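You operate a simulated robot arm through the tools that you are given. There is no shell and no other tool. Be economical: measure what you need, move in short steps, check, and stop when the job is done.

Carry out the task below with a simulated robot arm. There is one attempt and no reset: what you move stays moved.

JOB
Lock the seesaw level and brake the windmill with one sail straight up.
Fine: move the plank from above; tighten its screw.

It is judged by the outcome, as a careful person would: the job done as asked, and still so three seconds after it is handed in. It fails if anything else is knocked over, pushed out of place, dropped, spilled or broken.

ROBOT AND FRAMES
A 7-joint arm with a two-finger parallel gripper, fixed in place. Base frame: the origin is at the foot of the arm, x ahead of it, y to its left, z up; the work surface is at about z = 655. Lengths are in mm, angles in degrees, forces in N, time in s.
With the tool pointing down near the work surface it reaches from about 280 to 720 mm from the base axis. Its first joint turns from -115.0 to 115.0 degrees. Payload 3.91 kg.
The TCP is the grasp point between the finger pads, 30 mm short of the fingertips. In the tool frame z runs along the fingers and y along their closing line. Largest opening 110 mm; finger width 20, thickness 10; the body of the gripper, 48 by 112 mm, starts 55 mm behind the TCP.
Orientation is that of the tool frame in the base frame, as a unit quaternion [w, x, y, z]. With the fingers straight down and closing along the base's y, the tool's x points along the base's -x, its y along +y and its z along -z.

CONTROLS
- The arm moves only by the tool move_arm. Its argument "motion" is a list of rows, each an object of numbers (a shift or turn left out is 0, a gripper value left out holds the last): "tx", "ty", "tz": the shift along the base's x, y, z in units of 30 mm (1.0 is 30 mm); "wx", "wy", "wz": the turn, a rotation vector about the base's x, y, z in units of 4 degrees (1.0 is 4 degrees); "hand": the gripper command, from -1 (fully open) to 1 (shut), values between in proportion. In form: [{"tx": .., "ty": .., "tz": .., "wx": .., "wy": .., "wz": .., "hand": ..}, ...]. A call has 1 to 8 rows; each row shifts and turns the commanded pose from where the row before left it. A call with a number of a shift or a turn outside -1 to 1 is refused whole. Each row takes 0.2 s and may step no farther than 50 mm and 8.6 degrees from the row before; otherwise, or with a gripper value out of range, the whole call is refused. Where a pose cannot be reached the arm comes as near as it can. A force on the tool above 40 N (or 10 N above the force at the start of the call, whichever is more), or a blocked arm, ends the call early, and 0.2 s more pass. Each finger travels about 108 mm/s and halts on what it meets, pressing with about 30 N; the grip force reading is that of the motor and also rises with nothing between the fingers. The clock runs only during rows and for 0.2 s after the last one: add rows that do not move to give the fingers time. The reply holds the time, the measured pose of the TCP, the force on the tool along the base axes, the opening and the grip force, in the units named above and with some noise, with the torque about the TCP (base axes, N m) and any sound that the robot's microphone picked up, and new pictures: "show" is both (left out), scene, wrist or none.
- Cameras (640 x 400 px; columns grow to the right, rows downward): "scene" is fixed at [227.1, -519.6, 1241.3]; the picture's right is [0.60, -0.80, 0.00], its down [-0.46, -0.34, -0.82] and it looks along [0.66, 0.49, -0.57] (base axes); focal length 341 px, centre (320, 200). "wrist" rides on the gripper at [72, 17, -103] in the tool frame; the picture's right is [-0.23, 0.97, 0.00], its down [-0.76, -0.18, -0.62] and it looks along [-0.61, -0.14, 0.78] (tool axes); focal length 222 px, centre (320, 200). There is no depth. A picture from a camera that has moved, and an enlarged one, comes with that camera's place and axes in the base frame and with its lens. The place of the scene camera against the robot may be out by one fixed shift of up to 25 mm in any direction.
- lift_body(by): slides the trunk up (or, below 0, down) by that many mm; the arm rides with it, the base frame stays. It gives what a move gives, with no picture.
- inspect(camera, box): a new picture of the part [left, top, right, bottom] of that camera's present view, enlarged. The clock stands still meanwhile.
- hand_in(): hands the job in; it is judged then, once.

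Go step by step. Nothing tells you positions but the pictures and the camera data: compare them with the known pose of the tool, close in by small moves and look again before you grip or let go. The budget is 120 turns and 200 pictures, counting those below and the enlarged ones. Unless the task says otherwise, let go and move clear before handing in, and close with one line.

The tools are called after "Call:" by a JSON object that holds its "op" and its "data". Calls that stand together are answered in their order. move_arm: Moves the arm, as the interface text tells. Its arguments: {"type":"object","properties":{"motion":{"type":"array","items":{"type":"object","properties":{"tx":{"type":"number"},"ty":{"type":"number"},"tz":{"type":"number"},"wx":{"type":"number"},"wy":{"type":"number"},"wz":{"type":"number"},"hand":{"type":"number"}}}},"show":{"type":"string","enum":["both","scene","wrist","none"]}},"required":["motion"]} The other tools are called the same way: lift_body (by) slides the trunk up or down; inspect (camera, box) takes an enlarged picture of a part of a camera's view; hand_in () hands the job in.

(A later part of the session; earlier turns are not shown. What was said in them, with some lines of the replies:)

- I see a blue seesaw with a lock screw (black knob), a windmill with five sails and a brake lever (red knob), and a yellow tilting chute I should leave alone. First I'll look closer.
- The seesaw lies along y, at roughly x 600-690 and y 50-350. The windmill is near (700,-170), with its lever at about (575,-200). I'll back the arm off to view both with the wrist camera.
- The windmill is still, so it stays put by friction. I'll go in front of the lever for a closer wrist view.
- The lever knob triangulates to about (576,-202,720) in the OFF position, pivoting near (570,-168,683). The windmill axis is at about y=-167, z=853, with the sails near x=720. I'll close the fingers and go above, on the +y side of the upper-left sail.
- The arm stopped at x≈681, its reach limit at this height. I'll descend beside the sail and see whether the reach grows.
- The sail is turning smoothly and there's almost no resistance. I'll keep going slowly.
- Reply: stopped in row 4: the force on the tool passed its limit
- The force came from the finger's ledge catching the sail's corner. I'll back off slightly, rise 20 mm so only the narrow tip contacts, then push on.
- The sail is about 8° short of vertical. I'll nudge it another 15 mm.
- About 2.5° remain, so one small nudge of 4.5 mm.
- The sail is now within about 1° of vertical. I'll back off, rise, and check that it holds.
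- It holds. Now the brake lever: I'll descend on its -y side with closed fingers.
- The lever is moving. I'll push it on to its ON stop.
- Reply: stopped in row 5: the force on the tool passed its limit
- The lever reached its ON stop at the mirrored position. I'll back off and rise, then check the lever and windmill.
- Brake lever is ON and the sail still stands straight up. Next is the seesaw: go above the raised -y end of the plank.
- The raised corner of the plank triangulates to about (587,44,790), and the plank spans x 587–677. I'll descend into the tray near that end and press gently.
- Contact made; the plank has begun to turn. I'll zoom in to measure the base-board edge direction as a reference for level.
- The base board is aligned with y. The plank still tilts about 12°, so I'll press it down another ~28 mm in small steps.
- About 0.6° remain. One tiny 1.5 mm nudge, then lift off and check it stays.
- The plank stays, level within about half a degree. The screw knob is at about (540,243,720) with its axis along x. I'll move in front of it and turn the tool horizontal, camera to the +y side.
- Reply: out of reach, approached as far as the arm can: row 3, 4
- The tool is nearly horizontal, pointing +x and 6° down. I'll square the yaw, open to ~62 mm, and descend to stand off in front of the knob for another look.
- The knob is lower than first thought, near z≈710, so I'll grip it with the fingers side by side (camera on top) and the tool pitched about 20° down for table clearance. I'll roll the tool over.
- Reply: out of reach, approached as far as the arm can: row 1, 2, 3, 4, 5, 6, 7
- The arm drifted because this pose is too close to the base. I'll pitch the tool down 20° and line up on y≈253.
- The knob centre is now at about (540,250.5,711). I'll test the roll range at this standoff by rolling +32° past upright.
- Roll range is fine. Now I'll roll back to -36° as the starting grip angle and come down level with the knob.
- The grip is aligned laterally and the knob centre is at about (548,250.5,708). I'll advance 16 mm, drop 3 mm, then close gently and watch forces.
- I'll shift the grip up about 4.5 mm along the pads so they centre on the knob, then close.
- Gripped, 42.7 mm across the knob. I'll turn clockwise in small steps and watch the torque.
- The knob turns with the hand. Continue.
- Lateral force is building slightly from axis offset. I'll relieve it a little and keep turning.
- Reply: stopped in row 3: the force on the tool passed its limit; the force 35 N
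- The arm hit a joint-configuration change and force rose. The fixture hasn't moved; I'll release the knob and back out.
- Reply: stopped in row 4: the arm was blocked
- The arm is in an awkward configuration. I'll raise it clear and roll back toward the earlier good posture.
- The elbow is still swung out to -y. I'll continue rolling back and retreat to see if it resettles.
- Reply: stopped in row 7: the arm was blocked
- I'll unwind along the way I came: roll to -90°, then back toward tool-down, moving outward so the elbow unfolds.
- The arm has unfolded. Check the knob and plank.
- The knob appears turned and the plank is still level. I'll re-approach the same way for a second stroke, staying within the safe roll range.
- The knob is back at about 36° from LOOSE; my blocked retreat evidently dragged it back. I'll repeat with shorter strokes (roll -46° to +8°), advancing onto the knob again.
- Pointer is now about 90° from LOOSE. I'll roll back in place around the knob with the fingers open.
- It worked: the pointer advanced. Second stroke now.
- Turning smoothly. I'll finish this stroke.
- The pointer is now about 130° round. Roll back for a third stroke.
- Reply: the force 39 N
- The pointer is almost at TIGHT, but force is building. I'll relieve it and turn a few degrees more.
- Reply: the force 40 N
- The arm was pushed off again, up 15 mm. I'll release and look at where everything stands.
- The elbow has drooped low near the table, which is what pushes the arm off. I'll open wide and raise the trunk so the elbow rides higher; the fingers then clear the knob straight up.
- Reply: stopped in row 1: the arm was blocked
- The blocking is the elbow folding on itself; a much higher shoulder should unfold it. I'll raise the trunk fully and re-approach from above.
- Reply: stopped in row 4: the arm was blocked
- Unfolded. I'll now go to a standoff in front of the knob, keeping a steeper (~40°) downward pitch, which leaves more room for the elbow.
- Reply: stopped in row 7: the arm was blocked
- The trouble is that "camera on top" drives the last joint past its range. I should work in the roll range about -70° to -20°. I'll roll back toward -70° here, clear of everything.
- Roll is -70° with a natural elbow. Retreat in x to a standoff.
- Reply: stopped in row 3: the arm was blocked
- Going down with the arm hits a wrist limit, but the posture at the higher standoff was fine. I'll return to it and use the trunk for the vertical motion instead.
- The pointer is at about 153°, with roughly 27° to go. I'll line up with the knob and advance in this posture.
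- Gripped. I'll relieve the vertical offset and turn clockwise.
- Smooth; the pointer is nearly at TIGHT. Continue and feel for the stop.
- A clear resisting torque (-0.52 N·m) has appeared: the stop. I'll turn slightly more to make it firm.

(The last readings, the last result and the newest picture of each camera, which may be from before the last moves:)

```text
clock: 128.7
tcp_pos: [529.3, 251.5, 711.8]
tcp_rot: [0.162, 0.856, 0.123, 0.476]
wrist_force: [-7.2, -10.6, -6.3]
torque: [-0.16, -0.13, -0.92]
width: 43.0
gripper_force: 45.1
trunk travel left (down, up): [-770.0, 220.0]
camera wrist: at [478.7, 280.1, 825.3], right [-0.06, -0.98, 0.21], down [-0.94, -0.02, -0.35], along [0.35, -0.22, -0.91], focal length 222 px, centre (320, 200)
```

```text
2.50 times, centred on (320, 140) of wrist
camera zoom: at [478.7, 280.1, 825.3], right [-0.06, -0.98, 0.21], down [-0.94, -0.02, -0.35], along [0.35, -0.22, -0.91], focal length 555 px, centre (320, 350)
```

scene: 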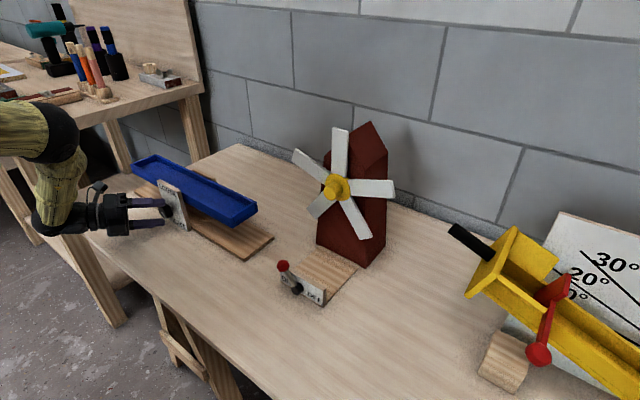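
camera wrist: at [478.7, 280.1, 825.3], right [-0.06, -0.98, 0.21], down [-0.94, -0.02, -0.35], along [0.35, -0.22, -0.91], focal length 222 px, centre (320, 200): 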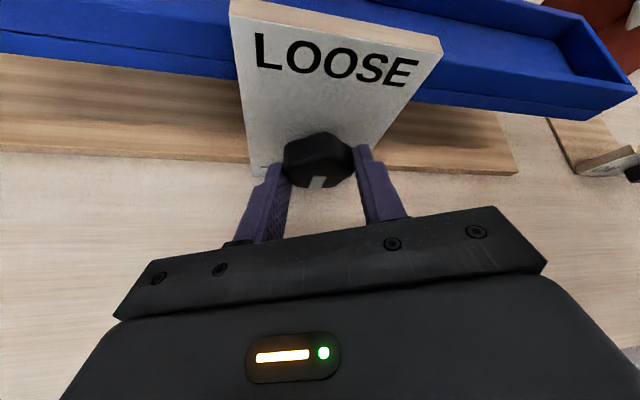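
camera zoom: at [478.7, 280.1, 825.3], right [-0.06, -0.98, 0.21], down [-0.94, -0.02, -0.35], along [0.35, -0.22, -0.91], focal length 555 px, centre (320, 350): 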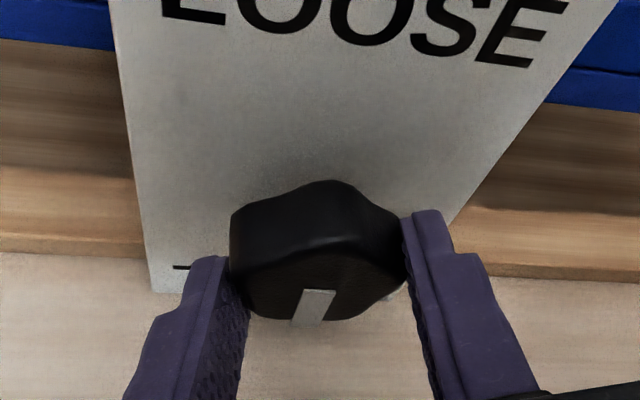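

The jaws now slip while the knob stays put: it's at its stop, pointing at TIGHT. I'll open and roll back in place, then withdraw along -x.

Call:
{"op": "move_arm", "data": {"motion": [{"hand": 0.2}, {"hand": -0.1}, {"hand": -0.25}, {}], "show": "none"}}

Call:
{"op": "move_arm", "data": {"motion": [{"wx": -1, "ty": 0.018, "tz": -0.006}, {"wx": -1, "ty": 0.018, "tz": -0.008}, {"wx": -1, "ty": 0.016, "tz": -0.01}, {"wx": -1, "ty": 0.016, "tz": -0.01}, {"wx": -1, "ty": 0.015, "tz": -0.01}, {"tx": -0.3}, {}], "show": "wrist"}}

```text
clock: 129.7
tcp_pos: [529.2, 253.4, 712.4]
tcp_rot: [0.161, 0.855, 0.125, 0.477]
wrist_force: [-0.3, -0.1, -0.8]
torque: [0.01, -0.03, 0.01]
width: 68.7
gripper_force: 0.0
trunk travel left (down, up): [-770.0, 220.0]
```

```text
clock: 131.3
tcp_pos: [521.0, 254.9, 711.4]
tcp_rot: [0.308, 0.814, 0.205, 0.448]
wrist_force: [0.0, 0.3, -0.6]
torque: [0.0, -0.02, 0.01]
width: 69.1
gripper_force: 0.0
trunk travel left (down, up): [-770.0, 220.0]
camera wrist: at [469.6, 320.6, 809.3], right [-0.06, -0.85, 0.53], down [-0.94, -0.14, -0.32], along [0.35, -0.52, -0.78], focal length 222 px, centre (320, 200)
```

wrist: 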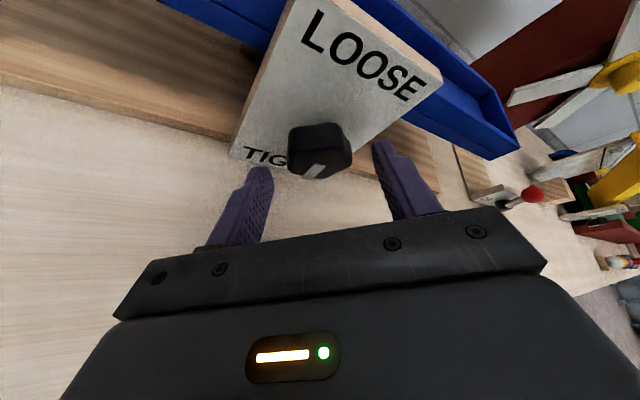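

Call:
{"op": "move_arm", "data": {"motion": [{"tx": -0.5}, {"tx": -0.7}, {"tx": -0.7}, {"tx": -0.4}, {}], "show": "both"}}

Call:
{"op": "inspect", "data": {"camera": "wrist", "box": [220, 20, 420, 180]}}

Call:
{"op": "inspect", "data": {"camera": "scene", "box": [145, 150, 245, 220]}}

```text
clock: 132.5
tcp_pos: [451.3, 255.6, 711.4]
tcp_rot: [0.309, 0.814, 0.205, 0.447]
wrist_force: [0.4, 0.5, 0.0]
torque: [-0.02, 0.02, 0.01]
width: 68.9
gripper_force: 0.0
trunk travel left (down, up): [-770.0, 220.0]
camera wrist: at [401.1, 321.4, 809.2], right [-0.06, -0.85, 0.53], down [-0.94, -0.14, -0.33], along [0.35, -0.52, -0.78], focal length 222 px, centre (320, 200)
```

scene: 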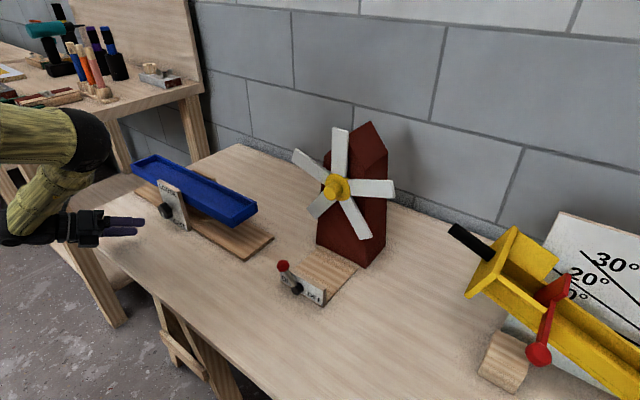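
wrist: 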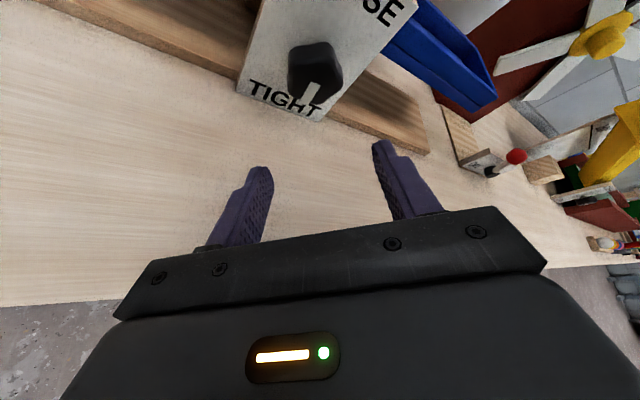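

```text
2.50 times, centred on (320, 100) of wrist
camera zoom: at [401.1, 321.4, 809.2], right [-0.06, -0.85, 0.53], down [-0.94, -0.14, -0.33], along [0.35, -0.52, -0.78], focal length 555 px, centre (320, 450)
```

zoom: 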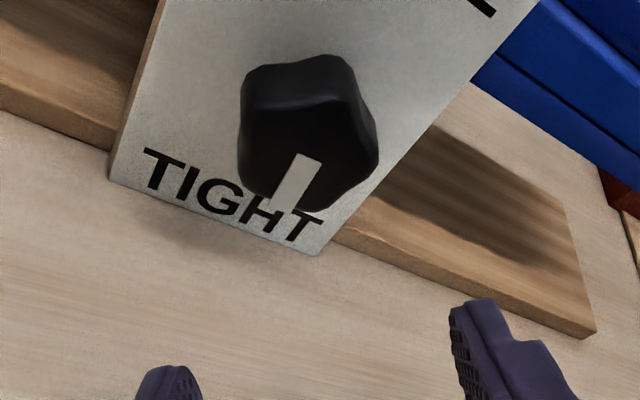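

```text
5.71 times, centred on (195, 185) of scene
camera zoom: at [227.1, -519.6, 1241.3], right [0.6, -0.8, 0.0], down [-0.46, -0.34, -0.82], along [0.66, 0.49, -0.57], focal length 1950 px, centre (1034, 286)
```

zoom: 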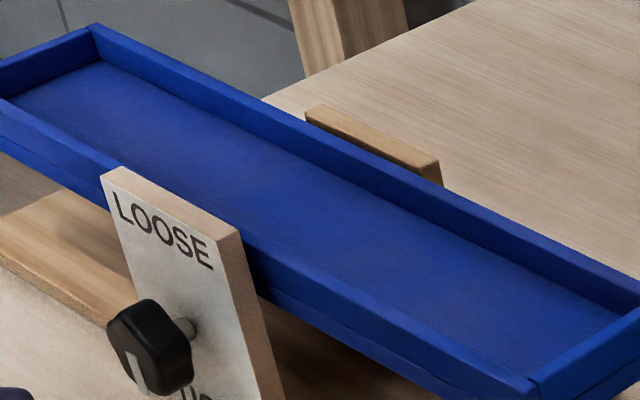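

The pointer is on TIGHT and the plank is level. One last look at the windmill before backing clear.

Call:
{"op": "move_arm", "data": {"motion": [{"tz": 0.5, "tx": -0.3}, {"tz": 0.5}, {"tz": 0.5}, {}], "show": "none"}}

Call:
{"op": "inspect", "data": {"camera": "scene", "box": [260, 100, 420, 320]}}

Call:
{"op": "inspect", "data": {"camera": "scene", "box": [280, 100, 400, 240]}}

```text
clock: 133.5
tcp_pos: [442.2, 255.7, 756.4]
tcp_rot: [0.309, 0.814, 0.205, 0.448]
wrist_force: [0.3, 0.7, -0.1]
torque: [0.01, 0.0, 0.01]
width: 68.8
gripper_force: 0.1
trunk travel left (down, up): [-770.0, 220.0]
```

```text
1.82 times, centred on (340, 210) of scene
camera zoom: at [227.1, -519.6, 1241.3], right [0.6, -0.8, 0.0], down [-0.46, -0.34, -0.82], along [0.66, 0.49, -0.57], focal length 620 px, centre (284, 182)
```

zoom: 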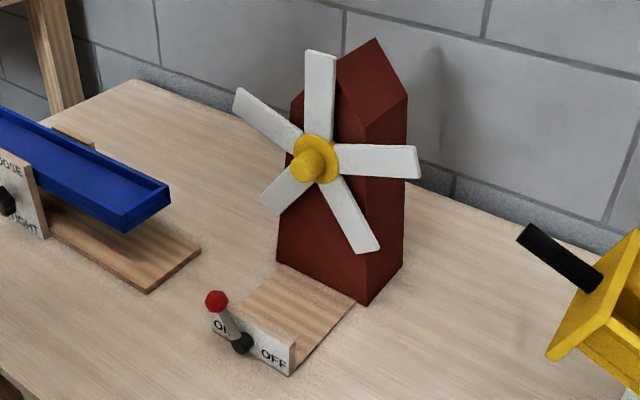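

```text
2.86 times, centred on (340, 170) of scene
camera zoom: at [227.1, -519.6, 1241.3], right [0.6, -0.8, 0.0], down [-0.46, -0.34, -0.82], along [0.66, 0.49, -0.57], focal length 975 px, centre (263, 286)
```

zoom: 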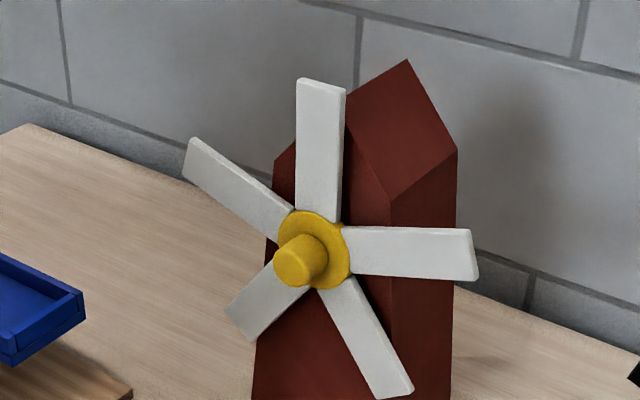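

Everything is in place: the plank is level with its screw tight, the brake is ON, one sail is straight up, and the arm is clear. Handing in.

Call:
{"op": "hand_in", "data": {}}

```text
The job is handed in.
```

I handed the job in with the seesaw locked level and the windmill braked with one sail straight up. By the camera, the plank is within about half a degree of level and the sail within about one degree of vertical. The screw is at its stop on TIGHT, the brake lever is at its ON stop, and nothing else appears to have been moved.
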